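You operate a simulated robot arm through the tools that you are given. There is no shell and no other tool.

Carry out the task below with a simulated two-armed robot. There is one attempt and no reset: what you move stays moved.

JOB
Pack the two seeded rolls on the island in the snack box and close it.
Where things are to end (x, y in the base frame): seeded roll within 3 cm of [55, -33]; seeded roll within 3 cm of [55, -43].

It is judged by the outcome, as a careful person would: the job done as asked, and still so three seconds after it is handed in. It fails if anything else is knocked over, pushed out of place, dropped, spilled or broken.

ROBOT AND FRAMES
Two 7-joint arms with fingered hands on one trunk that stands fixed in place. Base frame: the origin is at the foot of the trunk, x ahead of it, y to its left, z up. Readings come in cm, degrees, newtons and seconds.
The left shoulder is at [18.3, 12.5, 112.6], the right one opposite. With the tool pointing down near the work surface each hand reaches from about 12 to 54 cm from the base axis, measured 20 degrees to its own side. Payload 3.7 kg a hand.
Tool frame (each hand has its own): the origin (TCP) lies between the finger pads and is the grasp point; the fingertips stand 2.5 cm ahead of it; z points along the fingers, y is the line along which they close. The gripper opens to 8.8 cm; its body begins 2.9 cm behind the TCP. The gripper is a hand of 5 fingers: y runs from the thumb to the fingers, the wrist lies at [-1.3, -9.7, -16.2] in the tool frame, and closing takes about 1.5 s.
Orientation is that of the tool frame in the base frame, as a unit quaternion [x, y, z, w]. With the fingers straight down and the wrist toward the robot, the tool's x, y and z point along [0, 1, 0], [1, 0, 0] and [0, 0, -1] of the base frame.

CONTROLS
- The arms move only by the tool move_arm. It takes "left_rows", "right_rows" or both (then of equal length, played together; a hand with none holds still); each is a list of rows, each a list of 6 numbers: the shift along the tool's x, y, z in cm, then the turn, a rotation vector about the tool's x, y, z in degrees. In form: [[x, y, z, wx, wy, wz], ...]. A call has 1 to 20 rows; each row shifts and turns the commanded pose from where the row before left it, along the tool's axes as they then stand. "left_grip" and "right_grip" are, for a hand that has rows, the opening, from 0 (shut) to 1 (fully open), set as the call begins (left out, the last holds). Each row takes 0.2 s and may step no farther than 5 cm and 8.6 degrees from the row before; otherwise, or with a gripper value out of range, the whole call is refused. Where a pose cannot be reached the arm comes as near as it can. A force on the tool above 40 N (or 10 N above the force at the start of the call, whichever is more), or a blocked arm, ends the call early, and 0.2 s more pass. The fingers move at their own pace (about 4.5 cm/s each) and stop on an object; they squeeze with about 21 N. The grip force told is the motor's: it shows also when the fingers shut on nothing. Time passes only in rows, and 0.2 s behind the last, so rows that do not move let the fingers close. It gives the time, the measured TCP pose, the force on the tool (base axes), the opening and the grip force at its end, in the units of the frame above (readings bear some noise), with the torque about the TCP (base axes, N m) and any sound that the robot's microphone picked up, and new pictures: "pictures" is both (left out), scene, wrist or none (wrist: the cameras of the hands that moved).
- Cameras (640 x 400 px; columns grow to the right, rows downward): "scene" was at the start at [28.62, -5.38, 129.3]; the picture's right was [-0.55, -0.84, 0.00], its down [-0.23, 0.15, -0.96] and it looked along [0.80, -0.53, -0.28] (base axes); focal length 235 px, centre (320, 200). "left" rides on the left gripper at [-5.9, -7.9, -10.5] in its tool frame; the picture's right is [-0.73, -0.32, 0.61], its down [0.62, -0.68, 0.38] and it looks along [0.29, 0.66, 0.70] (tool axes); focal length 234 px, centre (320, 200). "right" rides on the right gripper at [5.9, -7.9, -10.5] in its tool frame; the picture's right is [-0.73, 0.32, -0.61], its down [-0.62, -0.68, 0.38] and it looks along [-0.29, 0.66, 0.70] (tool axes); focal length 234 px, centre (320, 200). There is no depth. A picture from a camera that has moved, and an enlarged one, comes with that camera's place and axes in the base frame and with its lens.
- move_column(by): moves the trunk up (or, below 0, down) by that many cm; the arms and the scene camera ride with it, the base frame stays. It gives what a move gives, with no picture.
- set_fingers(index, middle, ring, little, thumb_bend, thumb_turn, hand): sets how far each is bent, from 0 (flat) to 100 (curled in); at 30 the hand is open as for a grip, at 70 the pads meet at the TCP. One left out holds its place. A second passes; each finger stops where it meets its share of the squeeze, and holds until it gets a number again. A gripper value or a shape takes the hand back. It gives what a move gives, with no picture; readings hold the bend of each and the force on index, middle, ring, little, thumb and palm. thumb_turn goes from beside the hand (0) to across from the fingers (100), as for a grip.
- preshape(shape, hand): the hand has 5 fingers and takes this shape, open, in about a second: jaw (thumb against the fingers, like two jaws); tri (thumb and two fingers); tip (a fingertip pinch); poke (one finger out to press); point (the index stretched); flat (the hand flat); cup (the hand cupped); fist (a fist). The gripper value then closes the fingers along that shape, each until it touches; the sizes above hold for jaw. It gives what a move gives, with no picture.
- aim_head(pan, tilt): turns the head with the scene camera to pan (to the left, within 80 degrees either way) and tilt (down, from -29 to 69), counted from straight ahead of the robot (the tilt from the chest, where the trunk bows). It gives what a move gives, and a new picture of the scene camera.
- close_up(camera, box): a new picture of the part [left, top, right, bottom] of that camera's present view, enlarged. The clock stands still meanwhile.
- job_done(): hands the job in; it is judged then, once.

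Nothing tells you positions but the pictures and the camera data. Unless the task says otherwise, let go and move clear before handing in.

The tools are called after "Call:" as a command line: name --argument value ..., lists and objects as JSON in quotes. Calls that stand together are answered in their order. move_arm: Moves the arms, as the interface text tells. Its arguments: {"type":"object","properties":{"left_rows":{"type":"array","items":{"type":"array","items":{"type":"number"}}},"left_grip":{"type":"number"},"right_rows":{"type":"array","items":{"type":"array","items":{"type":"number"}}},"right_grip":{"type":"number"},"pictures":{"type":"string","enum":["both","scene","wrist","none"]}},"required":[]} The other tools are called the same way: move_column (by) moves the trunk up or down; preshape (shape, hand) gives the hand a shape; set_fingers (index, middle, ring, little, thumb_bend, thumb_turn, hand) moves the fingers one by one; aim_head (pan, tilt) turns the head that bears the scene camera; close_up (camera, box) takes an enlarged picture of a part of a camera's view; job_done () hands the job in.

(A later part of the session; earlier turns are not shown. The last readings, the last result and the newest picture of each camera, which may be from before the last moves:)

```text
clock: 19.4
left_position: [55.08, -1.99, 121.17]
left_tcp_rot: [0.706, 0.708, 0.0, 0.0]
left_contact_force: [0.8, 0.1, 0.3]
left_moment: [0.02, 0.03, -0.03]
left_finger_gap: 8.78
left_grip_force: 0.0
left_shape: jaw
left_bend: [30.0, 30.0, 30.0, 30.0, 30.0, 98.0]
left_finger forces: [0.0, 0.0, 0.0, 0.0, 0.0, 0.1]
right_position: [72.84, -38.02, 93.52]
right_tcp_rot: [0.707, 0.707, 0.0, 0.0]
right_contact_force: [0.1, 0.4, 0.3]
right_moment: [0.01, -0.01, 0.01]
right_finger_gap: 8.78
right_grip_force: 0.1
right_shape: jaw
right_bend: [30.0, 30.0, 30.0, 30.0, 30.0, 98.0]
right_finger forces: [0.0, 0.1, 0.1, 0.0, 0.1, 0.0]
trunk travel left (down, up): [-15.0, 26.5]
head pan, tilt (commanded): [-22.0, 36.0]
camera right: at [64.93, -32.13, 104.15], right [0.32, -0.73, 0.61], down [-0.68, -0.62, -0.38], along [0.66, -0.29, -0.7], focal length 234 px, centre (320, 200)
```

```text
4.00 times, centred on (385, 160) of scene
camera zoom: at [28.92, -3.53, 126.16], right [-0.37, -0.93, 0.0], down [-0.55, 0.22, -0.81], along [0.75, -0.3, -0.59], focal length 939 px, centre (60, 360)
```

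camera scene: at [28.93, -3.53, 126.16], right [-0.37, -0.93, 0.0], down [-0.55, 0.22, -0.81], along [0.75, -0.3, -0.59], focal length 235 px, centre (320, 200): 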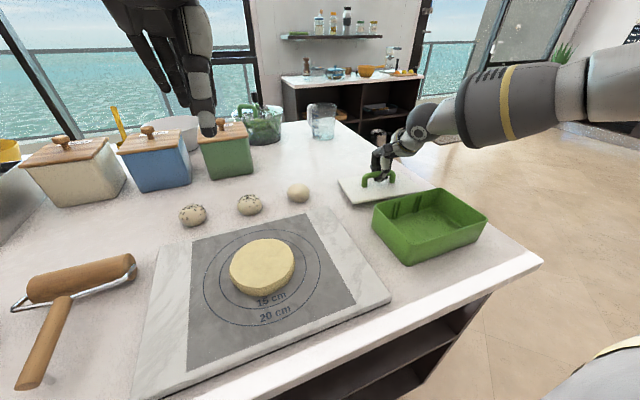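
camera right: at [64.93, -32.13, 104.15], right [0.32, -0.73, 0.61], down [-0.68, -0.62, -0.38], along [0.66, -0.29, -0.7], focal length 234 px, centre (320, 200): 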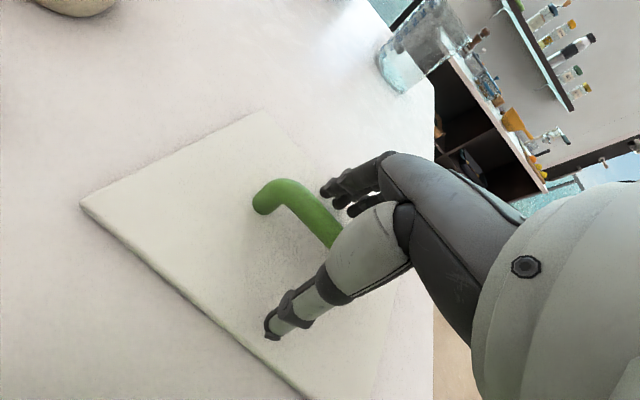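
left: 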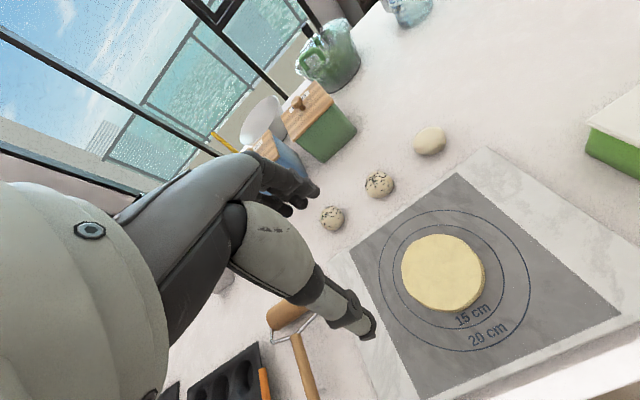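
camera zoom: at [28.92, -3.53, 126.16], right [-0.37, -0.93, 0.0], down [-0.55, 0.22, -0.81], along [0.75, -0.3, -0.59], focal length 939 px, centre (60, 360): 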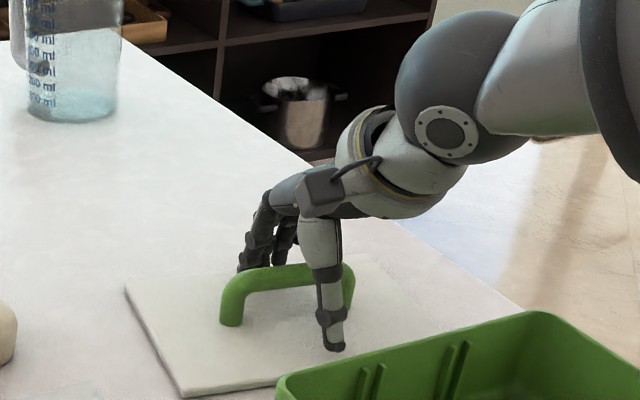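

The lid lies flat behind the box and the hand is open around the handle. I'll raise the right hand straight up and withdraw the left arm so the right arm can work alone.

Call:
move_arm --right_rows '[[0, 0, -2, 0, 0, 0], [0, 0, -3, 0, 0, 0], [0, 0, -4, 0, 0, 0], [0, 0, -4, 0, 0, 0], [0, 0, -4, 0, 0, 0], [0, 0, -4, 0, 0, 0]]' --pictures "both"

Call:
close_up --camera "scene" --box '[160, 170, 330, 250]'

Call:
close_up --camera "left" --box '[290, 120, 450, 240]'

Call:
close_up --camera "scene" --box '[330, 120, 510, 270]'

```text
clock: 20.8
left_position: [55.11, -1.87, 121.35]
left_tcp_rot: [0.707, 0.708, -0.001, 0.001]
left_contact_force: [-0.3, 0.2, -0.7]
left_moment: [-0.01, 0.0, 0.0]
left_finger_gap: 8.79
left_grip_force: 0.1
left_shape: jaw
left_bend: [30.0, 30.0, 30.0, 30.0, 30.0, 98.0]
left_finger forces: [0.0, 0.0, 0.0, 0.0, 0.0, 0.1]
right_position: [72.96, -37.78, 114.8]
right_tcp_rot: [0.708, 0.707, -0.001, 0.0]
right_contact_force: [0.3, -0.5, -0.7]
right_moment: [-0.01, -0.01, 0.03]
right_finger_gap: 8.77
right_grip_force: 0.1
right_shape: jaw
right_bend: [30.0, 30.0, 30.0, 30.0, 30.0, 98.0]
right_finger forces: [0.0, 0.0, 0.0, 0.0, 0.1, 0.0]
trunk travel left (down, up): [-15.0, 26.5]
head pan, tilt (commanded): [-22.0, 36.0]
camera scene: at [28.86, -3.49, 126.19], right [-0.37, -0.93, 0.0], down [-0.54, 0.22, -0.81], along [0.75, -0.3, -0.59], focal length 235 px, centre (320, 200)
camera right: at [65.0, -32.02, 125.33], right [0.32, -0.73, 0.61], down [-0.68, -0.62, -0.38], along [0.66, -0.29, -0.7], focal length 234 px, centre (320, 200)
```

scene: 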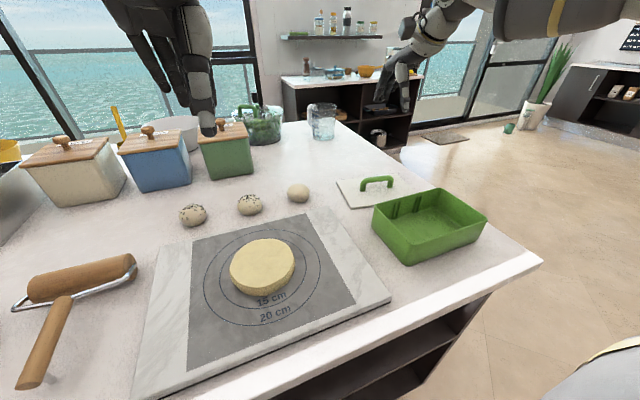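
right: 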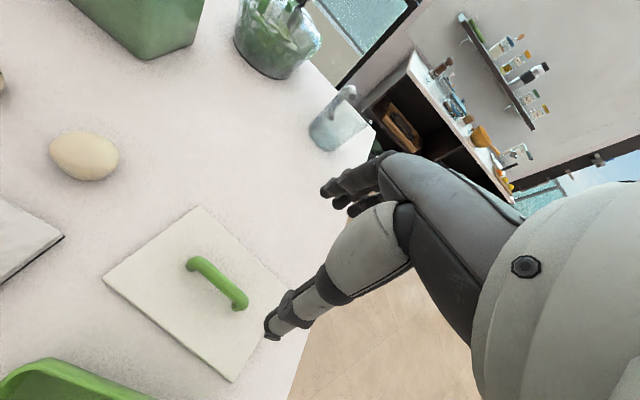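

```text
3.76 times, centred on (245, 210) of scene
camera zoom: at [28.86, -3.49, 126.19], right [-0.37, -0.93, 0.0], down [-0.54, 0.22, -0.81], along [0.75, -0.3, -0.59], focal length 883 px, centre (602, 162)
```

zoom: 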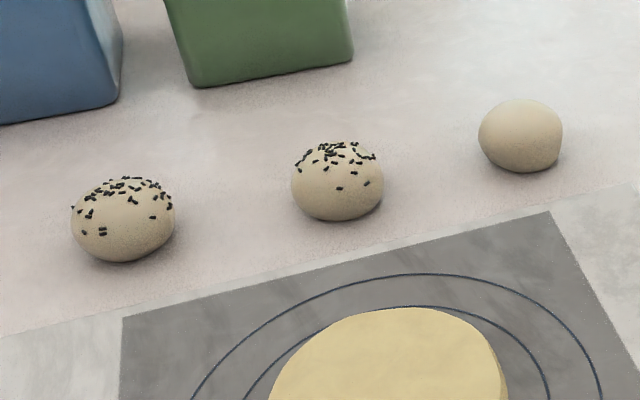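

```text
3.33 times, centred on (370, 180) of left
camera zoom: at [47.13, -7.73, 131.69], right [-0.32, -0.73, -0.61], down [-0.68, 0.62, -0.38], along [0.66, 0.29, -0.7], focal length 781 px, centre (153, 267)
```

zoom: 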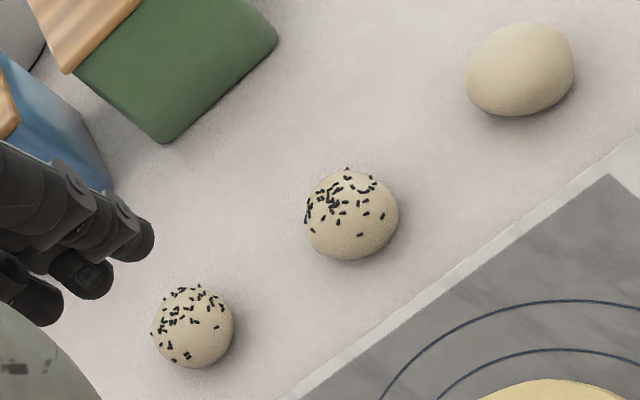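

```text
2.67 times, centred on (420, 195) of scene
camera zoom: at [28.86, -3.49, 126.19], right [-0.37, -0.93, 0.0], down [-0.54, 0.22, -0.81], along [0.75, -0.3, -0.59], focal length 626 px, centre (53, 213)
```

zoom: 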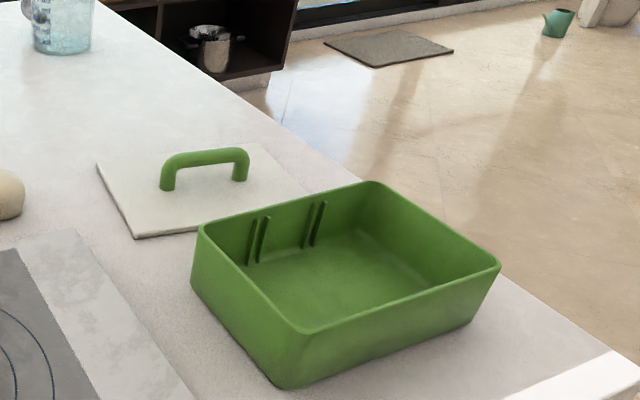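

Both rolls look roughly round, about 5.6 cm across and 5 cm tall. I place roll A at about [77.6, 7.8] and roll B at about [76.5, -4.7], and the box inside spans x 49.5–60.9, y -29.8 to -46.6. First the left arm goes back out of the way.

Call:
move_arm --left_rows '[[3, -3, -1, 0, 0, 0], [3.4, -3.1, -0.5, 0, 0, 0], [3.4, -3.1, 0, 0, 0, 0], [3.4, -3.1, 0, 0, 0, 0], [3.4, -3.1, 0, 0, 0, 0], [3.4, -3.1, 0, 0, 0, 0], [3, -3, 0, 0, 0, 0]]' --pictures "both"

```text
clock: 22.0
left_position: [41.35, 12.68, 122.91]
left_tcp_rot: [0.704, 0.71, -0.005, 0.005]
left_contact_force: [23.5, -14.4, 15.6]
left_moment: [1.37, 2.89, 0.53]
left_finger_gap: 8.77
left_grip_force: 0.0
left_shape: jaw
left_bend: [30.0, 30.0, 30.0, 30.0, 30.0, 98.0]
left_finger forces: [0.0, 0.0, 0.0, 0.0, 0.0, 0.1]
right_position: [72.93, -37.89, 114.77]
right_tcp_rot: [0.707, 0.707, 0.0, 0.001]
right_contact_force: [-0.1, 0.7, 0.8]
right_moment: [0.03, 0.01, -0.01]
right_finger_gap: 8.77
right_grip_force: 0.0
right_shape: jaw
right_bend: [30.0, 30.0, 30.0, 30.0, 30.0, 98.0]
right_finger forces: [0.0, 0.0, 0.0, 0.0, 0.1, 0.0]
trunk travel left (down, up): [-15.0, 26.5]
head pan, tilt (commanded): [-22.0, 36.0]
stopped in row 5 (left hand): the force on the tool passed its limit at 44 N (the readings are from after the stop); the commanded pose is now the measured one
camera scene: at [29.11, -2.75, 126.01], right [-0.29, -0.96, 0.0], down [-0.58, 0.17, -0.8], along [0.76, -0.23, -0.6], focal length 235 px, centre (320, 200)
camera left: at [33.61, 6.88, 133.42], right [-0.32, -0.74, -0.6], down [-0.69, 0.61, -0.39], along [0.65, 0.28, -0.7], focal length 234 px, centre (320, 200)
```

scene: 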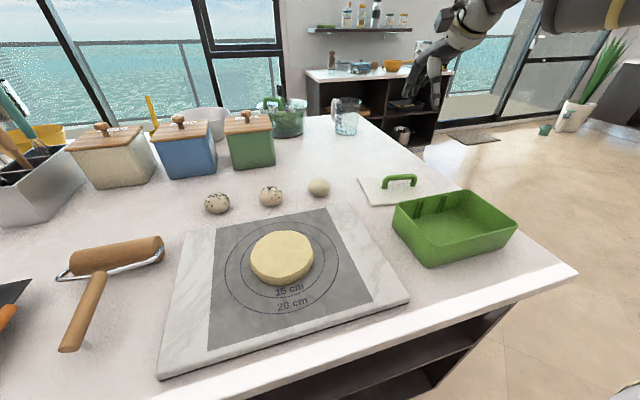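
left: 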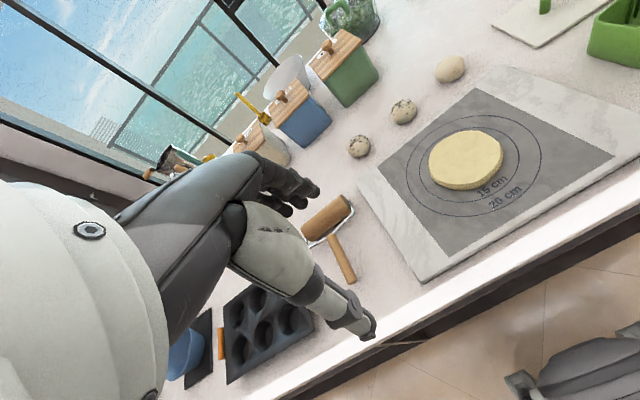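

The left arm brushed the robot's own head (the camera shifted), so it stopped. I'll move the left hand forward again and then out to the left, away from the head.

Call:
move_arm --left_rows '[[0, 3, 0, 0, 0, 0], [0, 3, 0, 0, 0, 0], [1, 2, 0, 0, 0, 0], [4, 0, 0, 0, 0, 0], [4, 0, 0, 0, 0, 0], [3, 0, 0, 0, 0, 0]]' --pictures "scene"

```text
clock: 23.4
left_position: [49.26, 24.81, 122.81]
left_tcp_rot: [0.706, 0.708, -0.003, 0.002]
left_contact_force: [-0.1, 0.4, -0.1]
left_moment: [0.02, -0.02, 0.02]
left_finger_gap: 8.8
left_grip_force: 0.1
left_shape: jaw
left_bend: [30.0, 30.0, 30.0, 30.0, 30.0, 98.0]
left_finger forces: [0.0, 0.0, 0.0, 0.1, 0.1, 0.0]
right_position: [72.85, -37.87, 114.66]
right_tcp_rot: [0.707, 0.707, 0.0, 0.0]
right_contact_force: [0.2, 0.3, -0.1]
right_moment: [0.0, 0.02, 0.0]
right_finger_gap: 8.78
right_grip_force: 0.1
right_shape: jaw
right_bend: [30.0, 30.0, 30.0, 30.0, 30.0, 98.0]
right_finger forces: [0.0, 0.0, 0.0, 0.1, 0.0, 0.1]
trunk travel left (down, up): [-15.0, 26.5]
head pan, tilt (commanded): [-22.0, 36.0]
camera scene: at [28.9, -3.48, 126.18], right [-0.37, -0.93, 0.0], down [-0.54, 0.22, -0.81], along [0.75, -0.3, -0.59], focal length 235 px, centre (320, 200)
```

scene: 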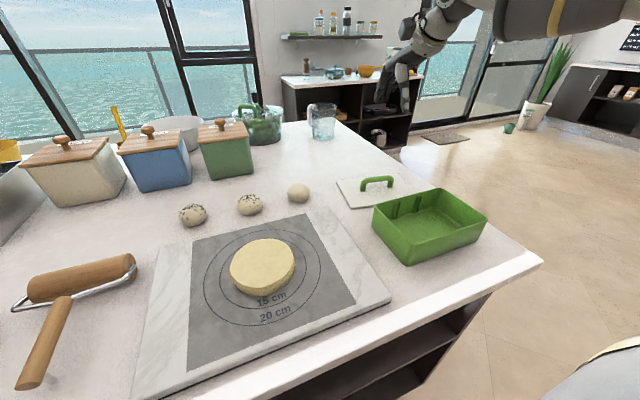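

The left hand is clear and the head is back. Now the right hand goes over roll B at about [76.5, -4.7], staying high.

Call:
move_arm --right_rows '[[4.2, 0.5, 0, 0, 0, 0], [4.2, 0.5, 0, 0, 0, 0], [4.2, 0.5, 0, 0, 0, 0], [4.2, 0.5, 0, 0, 0, 0], [4.1, 0.5, 0, 0, 0, 0], [4.1, 0.5, 0, 0, 0, 0], [4.1, 0.5, 0, 0, 0, 0], [4.0, 0.1, 2, 0, 0, 0], [0, 0, 3, 0, 0, 0], [0, 0, 0, 0, 0, 0]]' --pictures "both"

Call:
close_up --camera "scene" --box '[160, 100, 360, 250]'

```text
clock: 25.6
left_position: [49.37, 24.74, 122.8]
left_tcp_rot: [0.705, 0.709, -0.004, 0.003]
left_contact_force: [-0.4, -0.1, -0.7]
left_moment: [0.01, -0.01, 0.0]
left_finger_gap: 8.75
left_grip_force: 0.1
left_shape: jaw
left_bend: [30.0, 30.0, 30.0, 30.0, 30.0, 98.0]
left_finger forces: [0.0, 0.0, 0.1, 0.0, 0.1, 0.0]
right_position: [75.98, -12.1, 110.15]
right_tcp_rot: [0.707, 0.708, 0.0, 0.0]
right_contact_force: [-0.3, 0.1, 0.4]
right_moment: [0.0, 0.01, 0.02]
right_finger_gap: 8.77
right_grip_force: 0.1
right_shape: jaw
right_bend: [30.0, 30.0, 30.0, 30.0, 30.0, 98.0]
right_finger forces: [0.0, 0.0, 0.0, 0.1, 0.0, 0.1]
right hand out of reach, approached as far as the arm can: row 7, 8
trunk travel left (down, up): [-15.0, 26.5]
head pan, tilt (commanded): [-22.0, 36.0]
camera scene: at [28.94, -3.53, 126.16], right [-0.37, -0.93, 0.0], down [-0.55, 0.22, -0.81], along [0.75, -0.3, -0.59], focal length 235 px, centre (320, 200)
camera right: at [67.98, -6.32, 120.6], right [0.32, -0.73, 0.61], down [-0.68, -0.62, -0.38], along [0.66, -0.29, -0.7], focal length 234 px, centre (320, 200)
```

scene: 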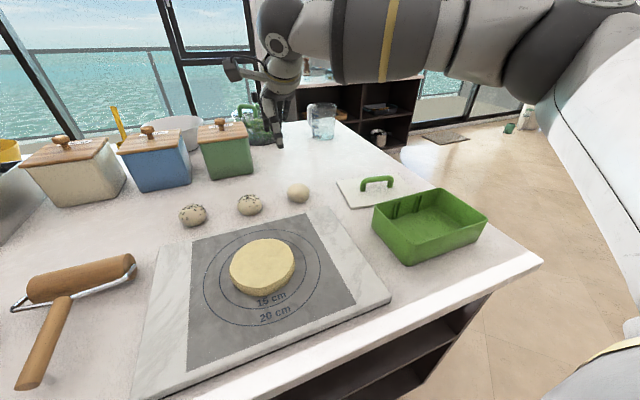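
right: 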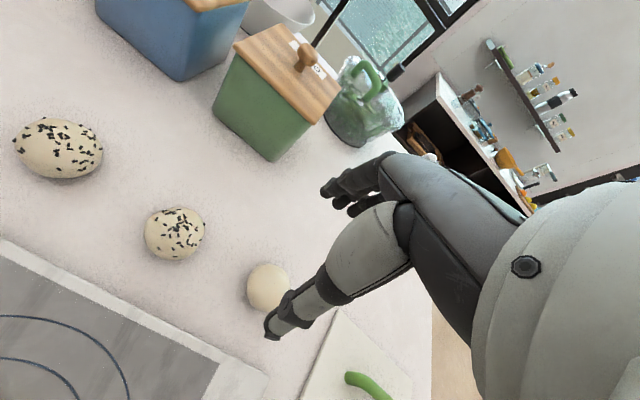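

```text
2.67 times, centred on (260, 175) of scene
camera zoom: at [28.94, -3.53, 126.16], right [-0.37, -0.93, 0.0], down [-0.55, 0.22, -0.81], along [0.75, -0.3, -0.59], focal length 626 px, centre (480, 267)
```

zoom: 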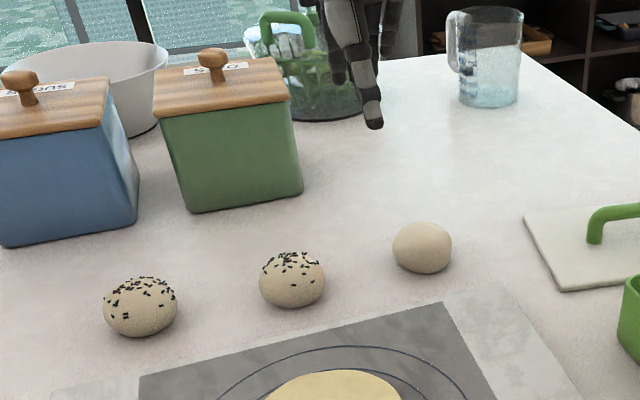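

The right arm cannot reach farther left than y≈-12 with this hand heading (it stopped at [76, -12]). I'll turn the hand about 30° so the wrist comes from the right, which should extend its reach inward.

Call:
move_arm --right_rows '[[0, 0, 0, 0, 0, -8], [0, 0, 0, 0, 0, -8], [0, 0, 0, 0, 0, -8], [0, 0, 0, 0, 0, -8], [3, 0, 0, 0, 0, 0], [3, 0, 0, 0, 0, 0], [0, 0, 0, 0, 0, 0]]' --pictures "both"

```text
clock: 27.2
left_position: [49.27, 24.69, 122.89]
left_tcp_rot: [0.705, 0.709, -0.003, 0.002]
left_contact_force: [0.2, -0.3, -0.7]
left_moment: [0.0, 0.0, -0.02]
left_finger_gap: 8.77
left_grip_force: 0.1
left_shape: jaw
left_bend: [30.0, 30.0, 30.0, 30.0, 30.0, 98.0]
left_finger forces: [0.1, 0.0, 0.0, 0.0, 0.0, 0.0]
right_position: [72.94, -6.72, 110.19]
right_tcp_rot: [0.485, 0.874, 0.0, 0.0]
right_contact_force: [0.1, 0.4, 0.4]
right_moment: [0.02, 0.0, -0.01]
right_finger_gap: 8.76
right_grip_force: 0.1
right_shape: jaw
right_bend: [30.0, 30.0, 30.0, 30.0, 30.0, 98.0]
right_finger forces: [0.0, 0.0, 0.0, 0.1, 0.0, 0.0]
trunk travel left (down, up): [-15.0, 26.5]
head pan, tilt (commanded): [-22.0, 36.0]
camera scene: at [28.89, -3.5, 126.17], right [-0.37, -0.93, 0.0], down [-0.54, 0.22, -0.81], along [0.75, -0.3, -0.59], focal length 235 px, centre (320, 200)
camera right: at [63.11, -5.93, 120.66], right [0.66, -0.44, 0.61], down [-0.25, -0.89, -0.38], along [0.71, 0.1, -0.7], focal length 234 px, centre (320, 200)
```

scene: 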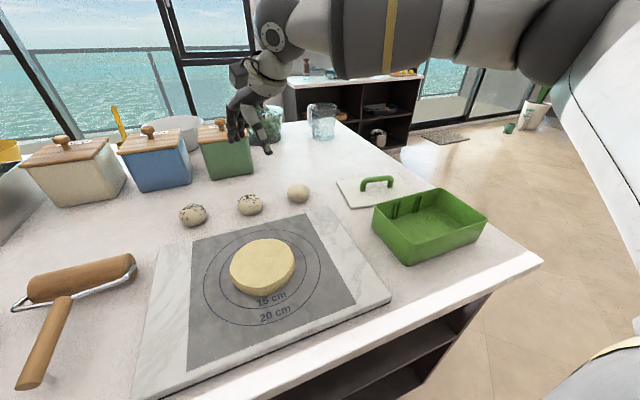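
right: 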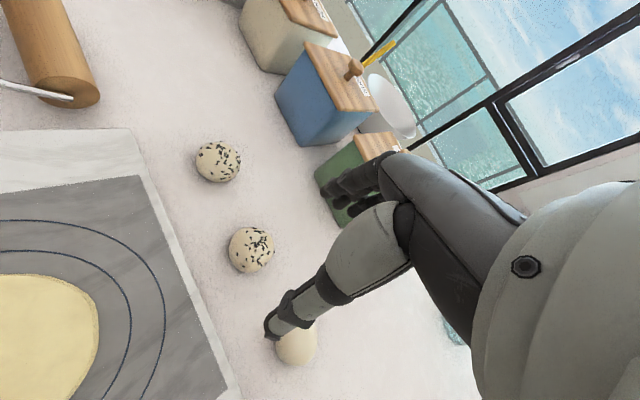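

With the hand turned 32° it reaches, and the wrist camera confirms roll B at [76.6, -4.7] and roll A at [77.6, 7.9]. I'll centre over roll B and descend part way.

Call:
move_arm --right_rows '[[-0.1, 2.1, 0, 0, 0, 0], [-0.1, 2.1, 0, 0, 0, 0], [0, 0, 4, 0, 0, 0], [0, 0, 4, 0, 0, 0], [0, 0, 2, 0, 0, 0], [0, 0, 0, 0, 0, 0]]' --pictures "both"

Call:
close_up --camera "scene" --box '[170, 120, 330, 230]'

```text
clock: 28.6
left_position: [49.46, 24.75, 122.94]
left_tcp_rot: [0.705, 0.709, -0.002, 0.003]
left_contact_force: [0.2, 1.1, -0.7]
left_moment: [0.01, 0.0, -0.02]
left_finger_gap: 8.79
left_grip_force: 0.1
left_shape: jaw
left_bend: [30.0, 30.0, 30.0, 30.0, 30.0, 98.0]
left_finger forces: [0.0, 0.1, 0.0, 0.1, 0.0, 0.0]
right_position: [73.83, -6.22, 99.94]
right_tcp_rot: [0.485, 0.875, 0.0, -0.001]
right_contact_force: [-0.6, 0.2, 0.8]
right_moment: [0.04, 0.0, 0.05]
right_finger_gap: 8.77
right_grip_force: 0.1
right_shape: jaw
right_bend: [30.0, 30.0, 30.0, 30.0, 30.0, 98.0]
right_finger forces: [0.0, 0.0, 0.0, 0.0, 0.0, 0.0]
right hand out of reach, approached as far as the arm can: row 1, 2
trunk travel left (down, up): [-15.0, 26.5]
head pan, tilt (commanded): [-22.0, 36.0]
camera scene: at [28.91, -3.53, 126.17], right [-0.37, -0.93, 0.0], down [-0.54, 0.22, -0.81], along [0.75, -0.3, -0.59], focal length 235 px, centre (320, 200)
camera right: at [63.9, -5.46, 110.5], right [0.66, -0.44, 0.61], down [-0.25, -0.89, -0.38], along [0.71, 0.1, -0.7], focal length 234 px, centre (320, 200)
```

scene: 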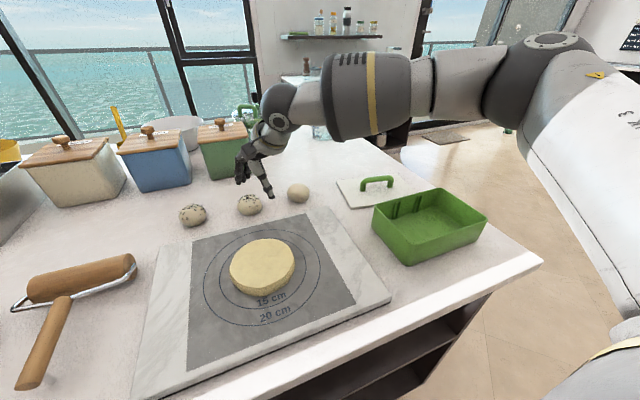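
right: 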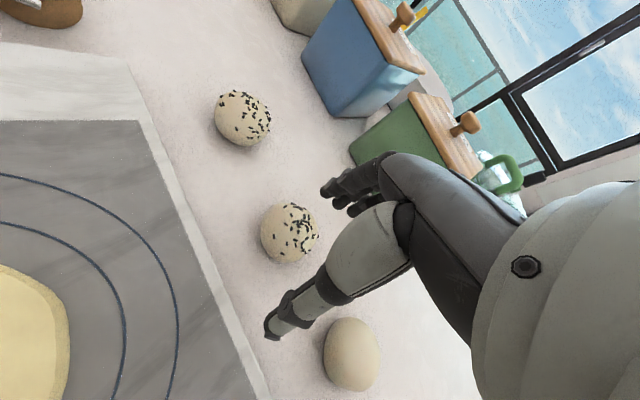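

```text
3.64 times, centred on (250, 175) of scene
camera zoom: at [28.91, -3.53, 126.17], right [-0.37, -0.93, 0.0], down [-0.54, 0.22, -0.81], along [0.75, -0.3, -0.59], focal length 853 px, centre (574, 291)
```

zoom: 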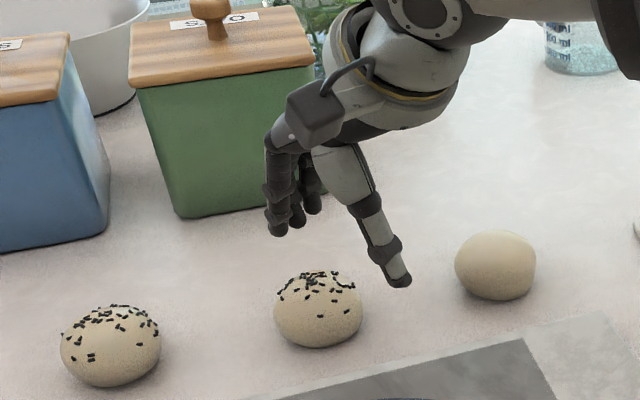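

At the higher level the last few centimetres were out of reach. I'll try again from this lower level, still above the roll.

Call:
move_arm --right_rows '[[-0.1, 1.6, 0, 0, 0, 0], [-0.1, 1.6, 0, 0, 0, 0], [0, 0, 0, 0, 0, 0]]' --pictures "none"

```text
clock: 29.4
left_position: [49.5, 24.59, 122.78]
left_tcp_rot: [0.705, 0.709, -0.003, 0.003]
left_contact_force: [-0.1, 0.6, -0.9]
left_moment: [0.0, 0.0, -0.01]
left_finger_gap: 8.8
left_grip_force: 0.1
left_shape: jaw
left_bend: [30.0, 30.0, 30.0, 30.0, 30.0, 98.0]
left_finger forces: [0.0, 0.1, 0.0, 0.1, 0.1, 0.1]
right_position: [75.17, -5.54, 99.82]
right_tcp_rot: [0.486, 0.874, -0.001, 0.0]
right_contact_force: [1.0, -0.3, 0.0]
right_moment: [-0.01, 0.0, 0.02]
right_finger_gap: 8.77
right_grip_force: 0.1
right_shape: jaw
right_bend: [30.0, 30.0, 30.0, 30.0, 30.0, 98.0]
right_finger forces: [0.0, 0.0, 0.0, 0.1, 0.1, 0.0]
right hand out of reach, approached as far as the arm can: row 2
trunk travel left (down, up): [-15.0, 26.5]
head pan, tilt (commanded): [-22.0, 36.0]
```

The reach limit looks like a sphere about the shoulder, so I'll point the hand along the shoulder-to-roll line (about 17°). A 5° forward tilt should gain the last centimetre or so.

Call:
move_arm --right_rows '[[0, 0, 0, 0, 0, 7.5], [0, 0, 0, 0, 0, 7.5], [0, 0, 0, -5, 0, 0], [0.2, 0.8, 0.07, 0, 0, 0], [0.2, 0.8, 0.07, 0, 0, 0], [0, 0, 0, 0, 0, 0]]' --pictures "both"

Call:
close_up --camera "scene" --box '[170, 120, 330, 230]'

```text
clock: 30.8
left_position: [49.38, 24.67, 122.91]
left_tcp_rot: [0.706, 0.708, -0.003, 0.004]
left_contact_force: [-1.0, -0.2, 0.7]
left_moment: [0.0, -0.07, -0.01]
left_finger_gap: 8.78
left_grip_force: 0.0
left_shape: jaw
left_bend: [30.0, 30.0, 30.0, 30.0, 30.0, 98.0]
left_finger forces: [0.0, 0.0, 0.0, 0.0, 0.0, 0.0]
right_position: [76.77, -6.76, 100.17]
right_tcp_rot: [0.595, 0.802, 0.035, 0.026]
right_contact_force: [0.1, -0.7, 0.6]
right_moment: [-0.02, 0.02, 0.0]
right_finger_gap: 8.77
right_grip_force: 0.1
right_shape: jaw
right_bend: [30.0, 30.0, 30.0, 30.0, 30.0, 98.0]
right_finger forces: [0.0, 0.1, 0.0, 0.1, 0.1, 0.1]
right hand out of reach, approached as far as the arm can: row 1, 2, 5
trunk travel left (down, up): [-15.0, 26.5]
head pan, tilt (commanded): [-22.0, 36.0]
camera scene: at [28.92, -3.52, 126.17], right [-0.37, -0.93, 0.0], down [-0.54, 0.22, -0.81], along [0.75, -0.3, -0.59], focal length 235 px, centre (320, 200)
camera right: at [66.62, -3.85, 109.93], right [0.47, -0.62, 0.63], down [-0.43, -0.78, -0.44], along [0.77, -0.07, -0.64], focal length 234 px, centre (320, 200)
```

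scene: 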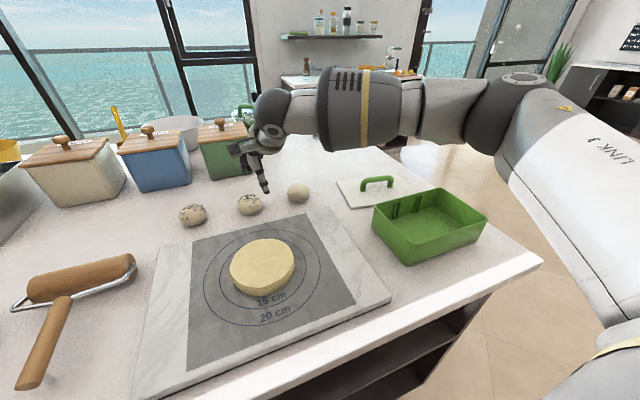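
right: 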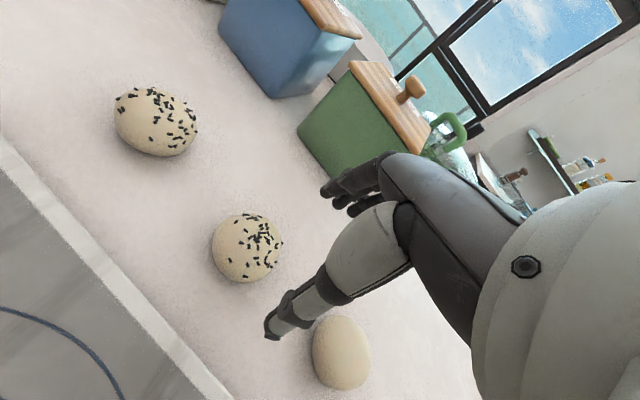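

```text
3.64 times, centred on (250, 175) of scene
camera zoom: at [28.92, -3.52, 126.17], right [-0.37, -0.93, 0.0], down [-0.54, 0.22, -0.81], along [0.75, -0.3, -0.59], focal length 853 px, centre (574, 291)
```

zoom: 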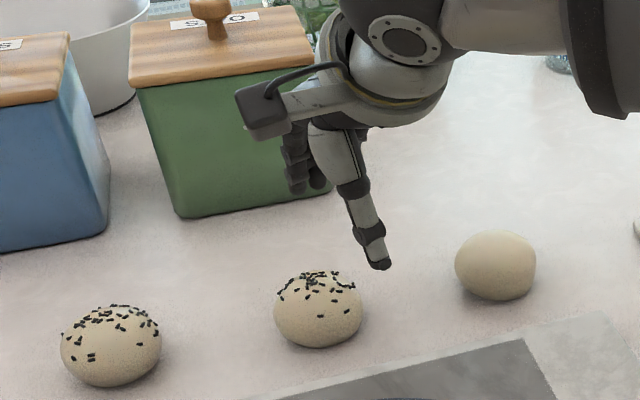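

Turning back reduced the leftward reach, so the larger heading was better. I'll return to about 32° with a few degrees more tilt and move over roll B.

Call:
move_arm --right_rows '[[0, 0, 0, 0, 0, -7.5], [0, 0, 0, 0, 0, -7.5], [0, 0, 0, -4, 0, 0], [0.92, 0.47, 0.05, 0, 0, 0], [0.92, 0.47, 0.05, 0, 0, 0], [0, 0, 0, 0, 0, 0]]' --pictures "both"

Call:
close_up --camera "scene" --box '[170, 120, 330, 230]'

```text
clock: 32.2
left_position: [49.41, 24.72, 122.89]
left_tcp_rot: [0.705, 0.709, -0.003, 0.003]
left_contact_force: [0.5, -0.2, -0.1]
left_moment: [-0.02, 0.0, -0.03]
left_finger_gap: 8.8
left_grip_force: 0.2
left_shape: jaw
left_bend: [30.0, 30.0, 30.0, 30.0, 30.0, 98.0]
left_finger forces: [0.1, 0.1, 0.0, 0.1, 0.0, 0.0]
right_position: [76.59, -4.83, 100.17]
right_tcp_rot: [0.483, 0.872, 0.063, 0.048]
right_contact_force: [-0.4, 0.4, 0.5]
right_moment: [0.0, 0.01, -0.01]
right_finger_gap: 8.76
right_grip_force: 0.0
right_shape: jaw
right_bend: [30.0, 30.0, 30.0, 30.0, 30.0, 98.0]
right_finger forces: [0.1, 0.0, 0.0, 0.0, 0.1, 0.0]
trunk travel left (down, up): [-15.0, 26.5]
head pan, tilt (commanded): [-22.0, 36.0]
camera scene: at [28.89, -3.52, 126.18], right [-0.37, -0.93, 0.0], down [-0.54, 0.22, -0.81], along [0.75, -0.3, -0.59], focal length 235 px, centre (320, 200)
camera right: at [65.38, -4.69, 109.25], right [0.57, -0.48, 0.67], down [-0.19, -0.86, -0.47], along [0.8, 0.14, -0.58], focal length 234 px, centre (320, 200)
```

scene: 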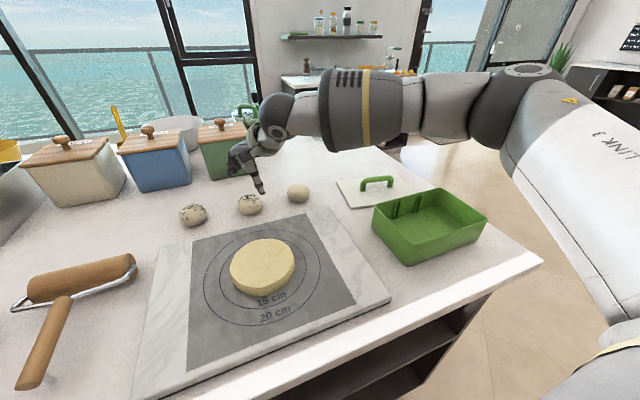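
right: 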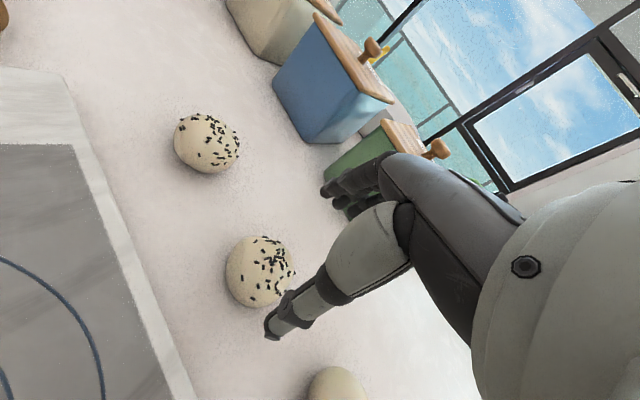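

```text
3.64 times, centred on (250, 175) of scene
camera zoom: at [28.89, -3.52, 126.18], right [-0.37, -0.93, 0.0], down [-0.54, 0.22, -0.81], along [0.75, -0.3, -0.59], focal length 853 px, centre (574, 291)
```

zoom: 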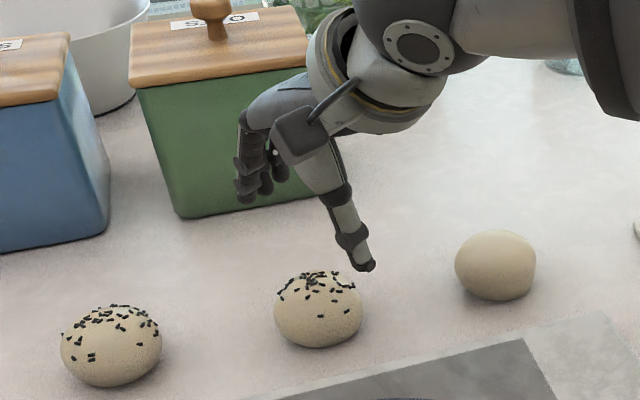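

Now exactly above roll B at [76.6, -4.8] with a 9° tilt. I'll lower a little and see whether I can take back some of the tilt.

Call:
move_arm --right_rows '[[0.04, -0.25, 1.6, 0, 0, 0], [0, 0, 0, 3.5, 0, 0], [0, 0, 0, 0, 0, 0]]' --pictures "none"

```text
clock: 33.0
left_position: [49.37, 24.65, 123.0]
left_tcp_rot: [0.705, 0.709, -0.004, 0.004]
left_contact_force: [-0.7, -0.3, -0.3]
left_moment: [0.0, -0.04, 0.01]
left_finger_gap: 8.77
left_grip_force: 0.1
left_shape: jaw
left_bend: [30.0, 30.0, 30.0, 30.0, 30.0, 98.0]
left_finger forces: [0.0, 0.0, 0.1, 0.0, 0.0, 0.0]
right_position: [76.61, -5.25, 98.55]
right_tcp_rot: [0.484, 0.874, 0.035, 0.032]
right_contact_force: [0.2, 0.3, -0.2]
right_moment: [-0.01, 0.0, 0.0]
right_finger_gap: 8.79
right_grip_force: 0.1
right_shape: jaw
right_bend: [30.0, 30.0, 30.0, 30.0, 30.0, 98.0]
right_finger forces: [0.0, 0.0, 0.0, 0.1, 0.0, 0.0]
right hand out of reach, approached as far as the arm can: row 2
trunk travel left (down, up): [-15.0, 26.5]
head pan, tilt (commanded): [-22.0, 36.0]
```

Good: the tilt is down to about 5° and the hand is within half a centimetre of the roll's centre. Descending around roll B now.

Call:
move_arm --right_rows '[[0.1, -0.09, 1.5, 0, 0, 0], [0.1, -0.09, 1.5, 0, 0, 0], [0.05, -0.05, 0.8, 0, 0, 0], [0, 0, 0, 0, 0, 0]]' --pictures "both"

Call:
close_up --camera "scene" --box '[190, 140, 310, 230]'

Call:
close_up --camera "right" --box '[180, 150, 440, 400]'

```text
clock: 34.0
left_position: [49.25, 24.67, 122.89]
left_tcp_rot: [0.705, 0.709, -0.004, 0.003]
left_contact_force: [0.8, -0.4, -0.1]
left_moment: [-0.03, 0.0, -0.01]
left_finger_gap: 8.75
left_grip_force: 0.0
left_shape: jaw
left_bend: [30.0, 30.0, 30.0, 30.0, 30.0, 98.0]
left_finger forces: [0.1, 0.0, 0.0, 0.0, 0.0, 0.0]
right_position: [76.52, -5.19, 94.84]
right_tcp_rot: [0.484, 0.874, 0.035, 0.033]
right_contact_force: [-0.2, 0.6, 0.6]
right_moment: [0.0, 0.0, 0.0]
right_finger_gap: 8.76
right_grip_force: 0.2
right_shape: jaw
right_bend: [30.0, 30.0, 30.0, 30.0, 30.0, 98.0]
right_finger forces: [0.0, 0.1, 0.0, 0.1, 0.0, 0.1]
trunk travel left (down, up): [-15.0, 26.5]
head pan, tilt (commanded): [-22.0, 36.0]
camera scene: at [28.91, -3.53, 126.17], right [-0.37, -0.93, 0.0], down [-0.54, 0.22, -0.81], along [0.75, -0.3, -0.59], focal length 235 px, centre (320, 200)
camera right: at [65.88, -4.74, 104.35], right [0.6, -0.46, 0.65], down [-0.21, -0.88, -0.43], along [0.77, 0.12, -0.63], focal length 234 px, centre (320, 200)
```

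scene: 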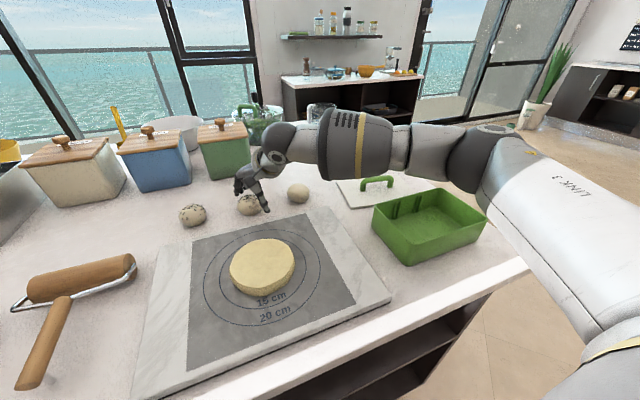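
right: 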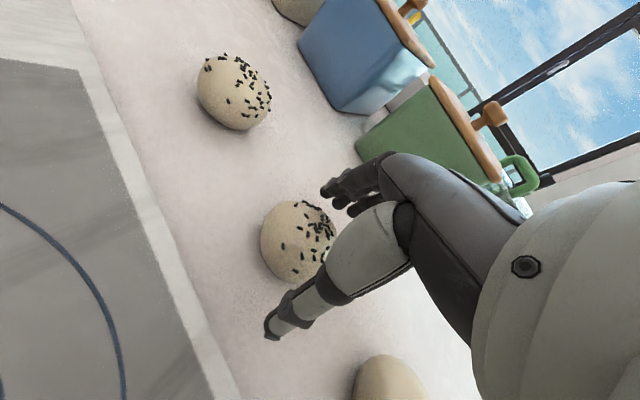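

```text
4.44 times, centred on (250, 185) of scene
camera zoom: at [28.91, -3.53, 126.17], right [-0.37, -0.93, 0.0], down [-0.54, 0.22, -0.81], along [0.75, -0.3, -0.59], focal length 1043 px, centre (631, 267)
```

zoom: 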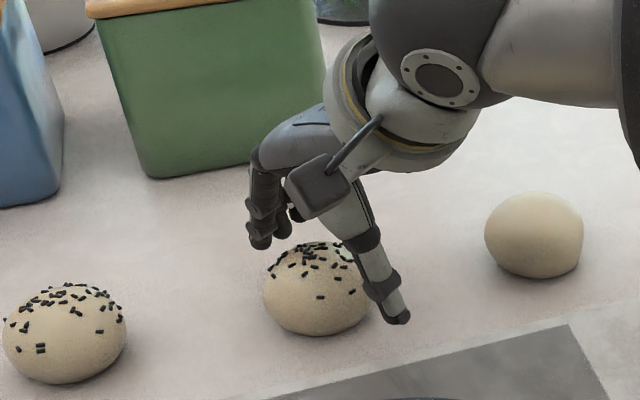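

```text
1.60 times, centred on (310, 275) of right
camera zoom: at [65.88, -4.74, 104.35], right [0.6, -0.46, 0.65], down [-0.21, -0.88, -0.43], along [0.77, 0.12, -0.63], focal length 375 px, centre (336, 80)
```

zoom: 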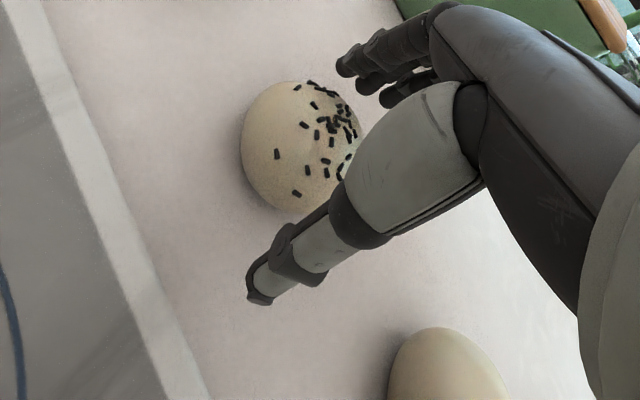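

Thumb and fingers straddle the roll well; it needs only a half-centimetre shift. I'll do that, go down the last centimetre and close on it.

Call:
move_arm --right_rows '[[0.25, -0.05, 0.6, 0, 0, 0], [0.25, -0.05, 0.5, 0, 0, 0], [0, 0, 0, 0, 0, 0]]' --pictures "none"

Call:
close_up --camera "scene" --box '[190, 140, 310, 230]'

```text
clock: 34.8
left_position: [49.4, 24.76, 122.89]
left_tcp_rot: [0.705, 0.709, -0.003, 0.003]
left_contact_force: [0.4, -0.1, 0.3]
left_moment: [0.0, -0.04, -0.01]
left_finger_gap: 8.79
left_grip_force: 0.1
left_shape: jaw
left_bend: [30.0, 30.0, 30.0, 30.0, 30.0, 98.0]
left_finger forces: [0.0, 0.0, 0.0, 0.0, 0.1, 0.0]
right_position: [76.5, -5.01, 94.41]
right_tcp_rot: [0.483, 0.874, 0.035, 0.032]
right_contact_force: [0.0, -0.4, 0.5]
right_moment: [-0.01, 0.0, 0.01]
right_finger_gap: 8.76
right_grip_force: 0.0
right_shape: jaw
right_bend: [30.0, 30.0, 30.0, 30.0, 30.0, 98.0]
right_finger forces: [0.0, 0.1, 0.0, 0.0, 0.0, 0.0]
right hand out of reach, approached as far as the arm can: row 1
trunk travel left (down, up): [-15.0, 26.5]
head pan, tilt (commanded): [-22.0, 36.0]
```

```text
4.44 times, centred on (250, 185) of scene
camera zoom: at [28.91, -3.53, 126.17], right [-0.37, -0.93, 0.0], down [-0.54, 0.22, -0.81], along [0.75, -0.3, -0.59], focal length 1043 px, centre (631, 267)
```

zoom: 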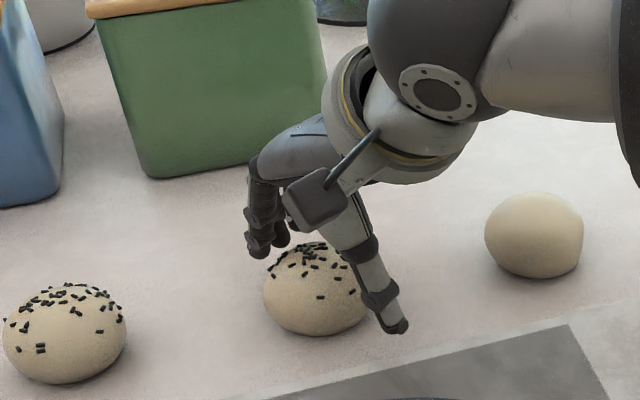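

Call:
move_arm --right_rows '[[0, -0.15, 0.35, 0, 0, 0], [0, -0.1, 0.35, 0, 0, 0], [0, 0, 0, 0, 0, 0]]' --pictures "wrist"

Call:
close_up --camera "scene" --box '[190, 140, 310, 230]'

```text
clock: 35.6
left_position: [49.33, 24.72, 122.91]
left_tcp_rot: [0.705, 0.709, -0.003, 0.002]
left_contact_force: [1.4, 0.3, 0.0]
left_moment: [0.0, 0.02, -0.02]
left_finger_gap: 8.78
left_grip_force: 0.1
left_shape: jaw
left_bend: [30.0, 30.0, 30.0, 30.0, 30.0, 98.0]
left_finger forces: [0.0, 0.0, 0.0, 0.1, 0.0, 0.1]
right_position: [76.47, -5.16, 93.41]
right_tcp_rot: [0.484, 0.874, 0.035, 0.032]
right_contact_force: [0.4, -0.5, 0.7]
right_moment: [0.0, 0.0, 0.0]
right_finger_gap: 8.75
right_grip_force: 0.0
right_shape: jaw
right_bend: [30.0, 30.0, 30.0, 30.0, 30.0, 98.0]
right_finger forces: [0.0, 0.0, 0.0, 0.1, 0.0, 0.1]
trunk travel left (down, up): [-15.0, 26.5]
head pan, tilt (commanded): [-22.0, 36.0]
camera right: at [65.66, -4.6, 103.08], right [0.6, -0.46, 0.65], down [-0.21, -0.88, -0.43], along [0.77, 0.12, -0.63], focal length 234 px, centre (320, 200)
```

right: 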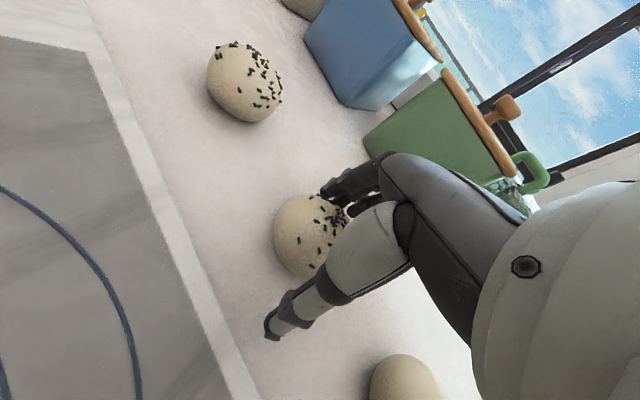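

```text
4.44 times, centred on (250, 185) of scene
camera zoom: at [28.92, -3.53, 126.17], right [-0.37, -0.93, 0.0], down [-0.55, 0.22, -0.81], along [0.75, -0.3, -0.59], focal length 1043 px, centre (631, 267)
```

zoom: 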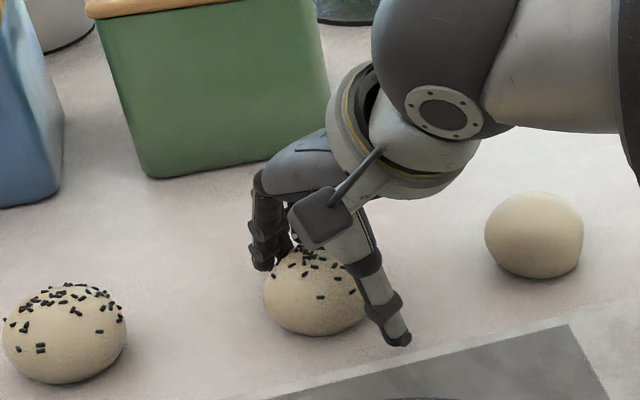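

In position at [76.5, -5.2, 93.4]. Closing on roll B.

Call:
move_arm --right_rows '[[0, 0, 0, 0, 0, 0], [0, 0, 0, 0, 0, 0], [0, 0, 0, 0, 0, 0], [0, 0, 0, 0, 0, 0], [0, 0, 0, 0, 0, 0], [0, 0, 0, 0, 0, 0], [0, 0, 0, 0, 0, 0]]' --right_grip 0.3 --pictures "wrist"

Call:
close_up --camera "scene" --box '[190, 140, 310, 230]'

Call:
close_up --camera "right" --box '[180, 150, 440, 400]'

```text
clock: 37.2
left_position: [49.49, 24.71, 122.86]
left_tcp_rot: [0.705, 0.709, -0.003, 0.004]
left_contact_force: [-1.1, -0.3, 0.0]
left_moment: [0.02, 0.02, 0.01]
left_finger_gap: 8.79
left_grip_force: 0.1
left_shape: jaw
left_bend: [30.0, 30.0, 30.0, 30.0, 30.0, 98.0]
left_finger forces: [0.0, 0.0, 0.0, 0.0, 0.0, 0.1]
right_position: [76.43, -5.09, 93.38]
right_tcp_rot: [0.484, 0.873, 0.036, 0.032]
right_contact_force: [0.2, -0.1, -0.3]
right_moment: [0.02, -0.01, 0.01]
right_finger_gap: 5.0
right_grip_force: 20.5
right_shape: jaw
right_bend: [74.0, 42.0, 45.0, 44.0, 65.0, 100.0]
right_finger forces: [11.1, 6.5, 0.2, 0.0, 17.6, 0.1]
trunk travel left (down, up): [-15.0, 26.5]
head pan, tilt (commanded): [-22.0, 36.0]
camera right: at [65.67, -4.61, 103.08], right [0.6, -0.46, 0.65], down [-0.21, -0.88, -0.43], along [0.77, 0.12, -0.63], focal length 234 px, centre (320, 200)
```

right: 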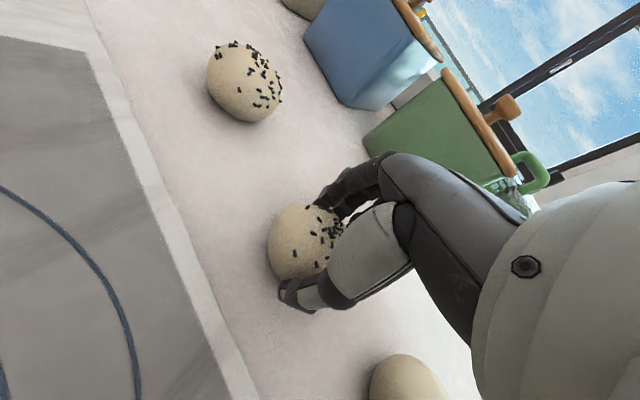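

```text
4.44 times, centred on (250, 185) of scene
camera zoom: at [28.93, -3.53, 126.16], right [-0.37, -0.93, 0.0], down [-0.55, 0.22, -0.81], along [0.75, -0.3, -0.59], focal length 1043 px, centre (631, 267)
```

zoom: 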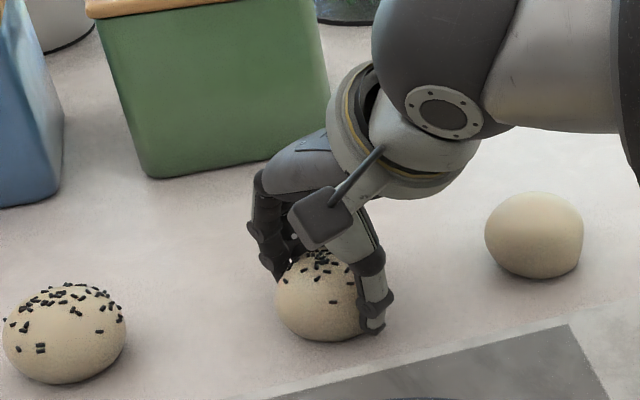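

```text
1.60 times, centred on (310, 275) of right
camera zoom: at [65.67, -4.61, 103.08], right [0.6, -0.46, 0.65], down [-0.21, -0.88, -0.43], along [0.77, 0.12, -0.63], focal length 375 px, centre (336, 80)
```

zoom: 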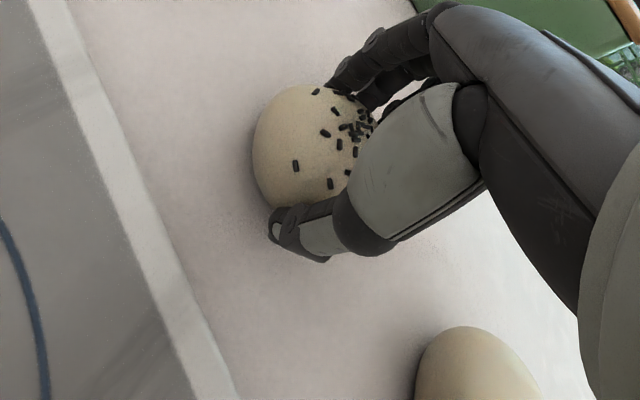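

Roll B is held mainly by thumb, index and middle finger at about 5 cm width. I'll lift by just 1 cm first to check that the hold is secure.

Call:
move_arm --right_rows '[[0, 0, -0.3, 0, 0, 0], [0, 0, -0.3, 0, 0, 0], [0, 0, -0.4, 0, 0, 0], [0, 0, 0, 0, 0, 0], [0, 0, 0, 0, 0, 0]]' --right_grip 0.2 --pictures "wrist"

Call:
close_up --camera "scene" --box '[190, 140, 310, 230]'

```text
clock: 38.4
left_position: [49.44, 24.54, 122.87]
left_tcp_rot: [0.705, 0.709, -0.004, 0.003]
left_contact_force: [-0.6, 0.5, 1.2]
left_moment: [-0.01, 0.0, 0.02]
left_finger_gap: 8.81
left_grip_force: 0.1
left_shape: jaw
left_bend: [30.0, 30.0, 30.0, 30.0, 30.0, 98.0]
left_finger forces: [0.0, 0.0, 0.0, 0.0, 0.1, 0.0]
right_position: [76.31, -4.96, 94.5]
right_tcp_rot: [0.484, 0.874, 0.036, 0.033]
right_contact_force: [0.6, 0.0, -1.5]
right_moment: [0.0, 0.01, 0.01]
right_finger_gap: 5.03
right_grip_force: 21.6
right_shape: jaw
right_bend: [74.0, 42.0, 45.0, 44.0, 65.0, 100.0]
right_finger forces: [11.0, 6.6, 0.2, 0.0, 17.6, 0.1]
trunk travel left (down, up): [-15.0, 26.5]
head pan, tilt (commanded): [-22.0, 36.0]
camera right: at [65.53, -4.59, 104.08], right [0.6, -0.46, 0.65], down [-0.21, -0.88, -0.43], along [0.77, 0.12, -0.63], focal length 234 px, centre (320, 200)
```

right: 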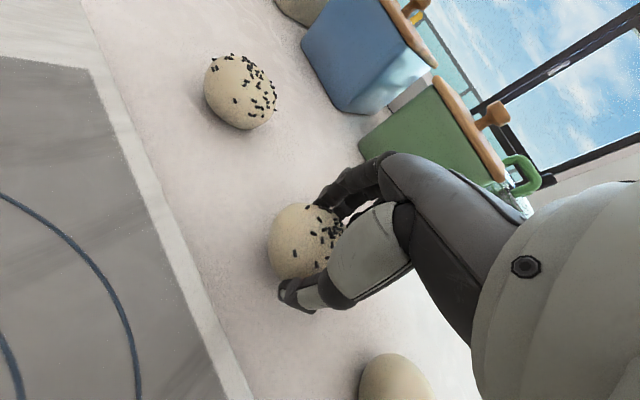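

```text
4.44 times, centred on (250, 185) of scene
camera zoom: at [28.92, -3.53, 126.17], right [-0.37, -0.93, 0.0], down [-0.55, 0.22, -0.81], along [0.75, -0.3, -0.59], focal length 1043 px, centre (631, 267)
```

zoom: 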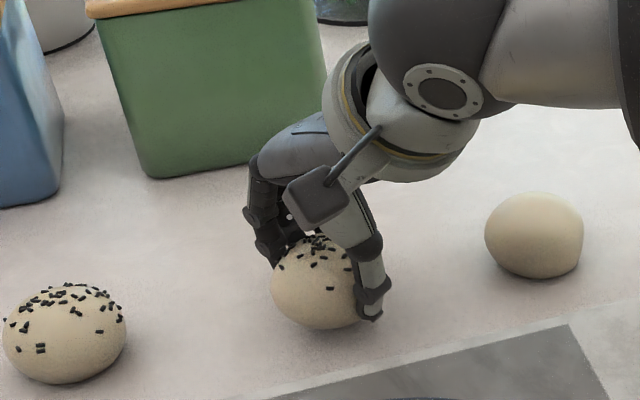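

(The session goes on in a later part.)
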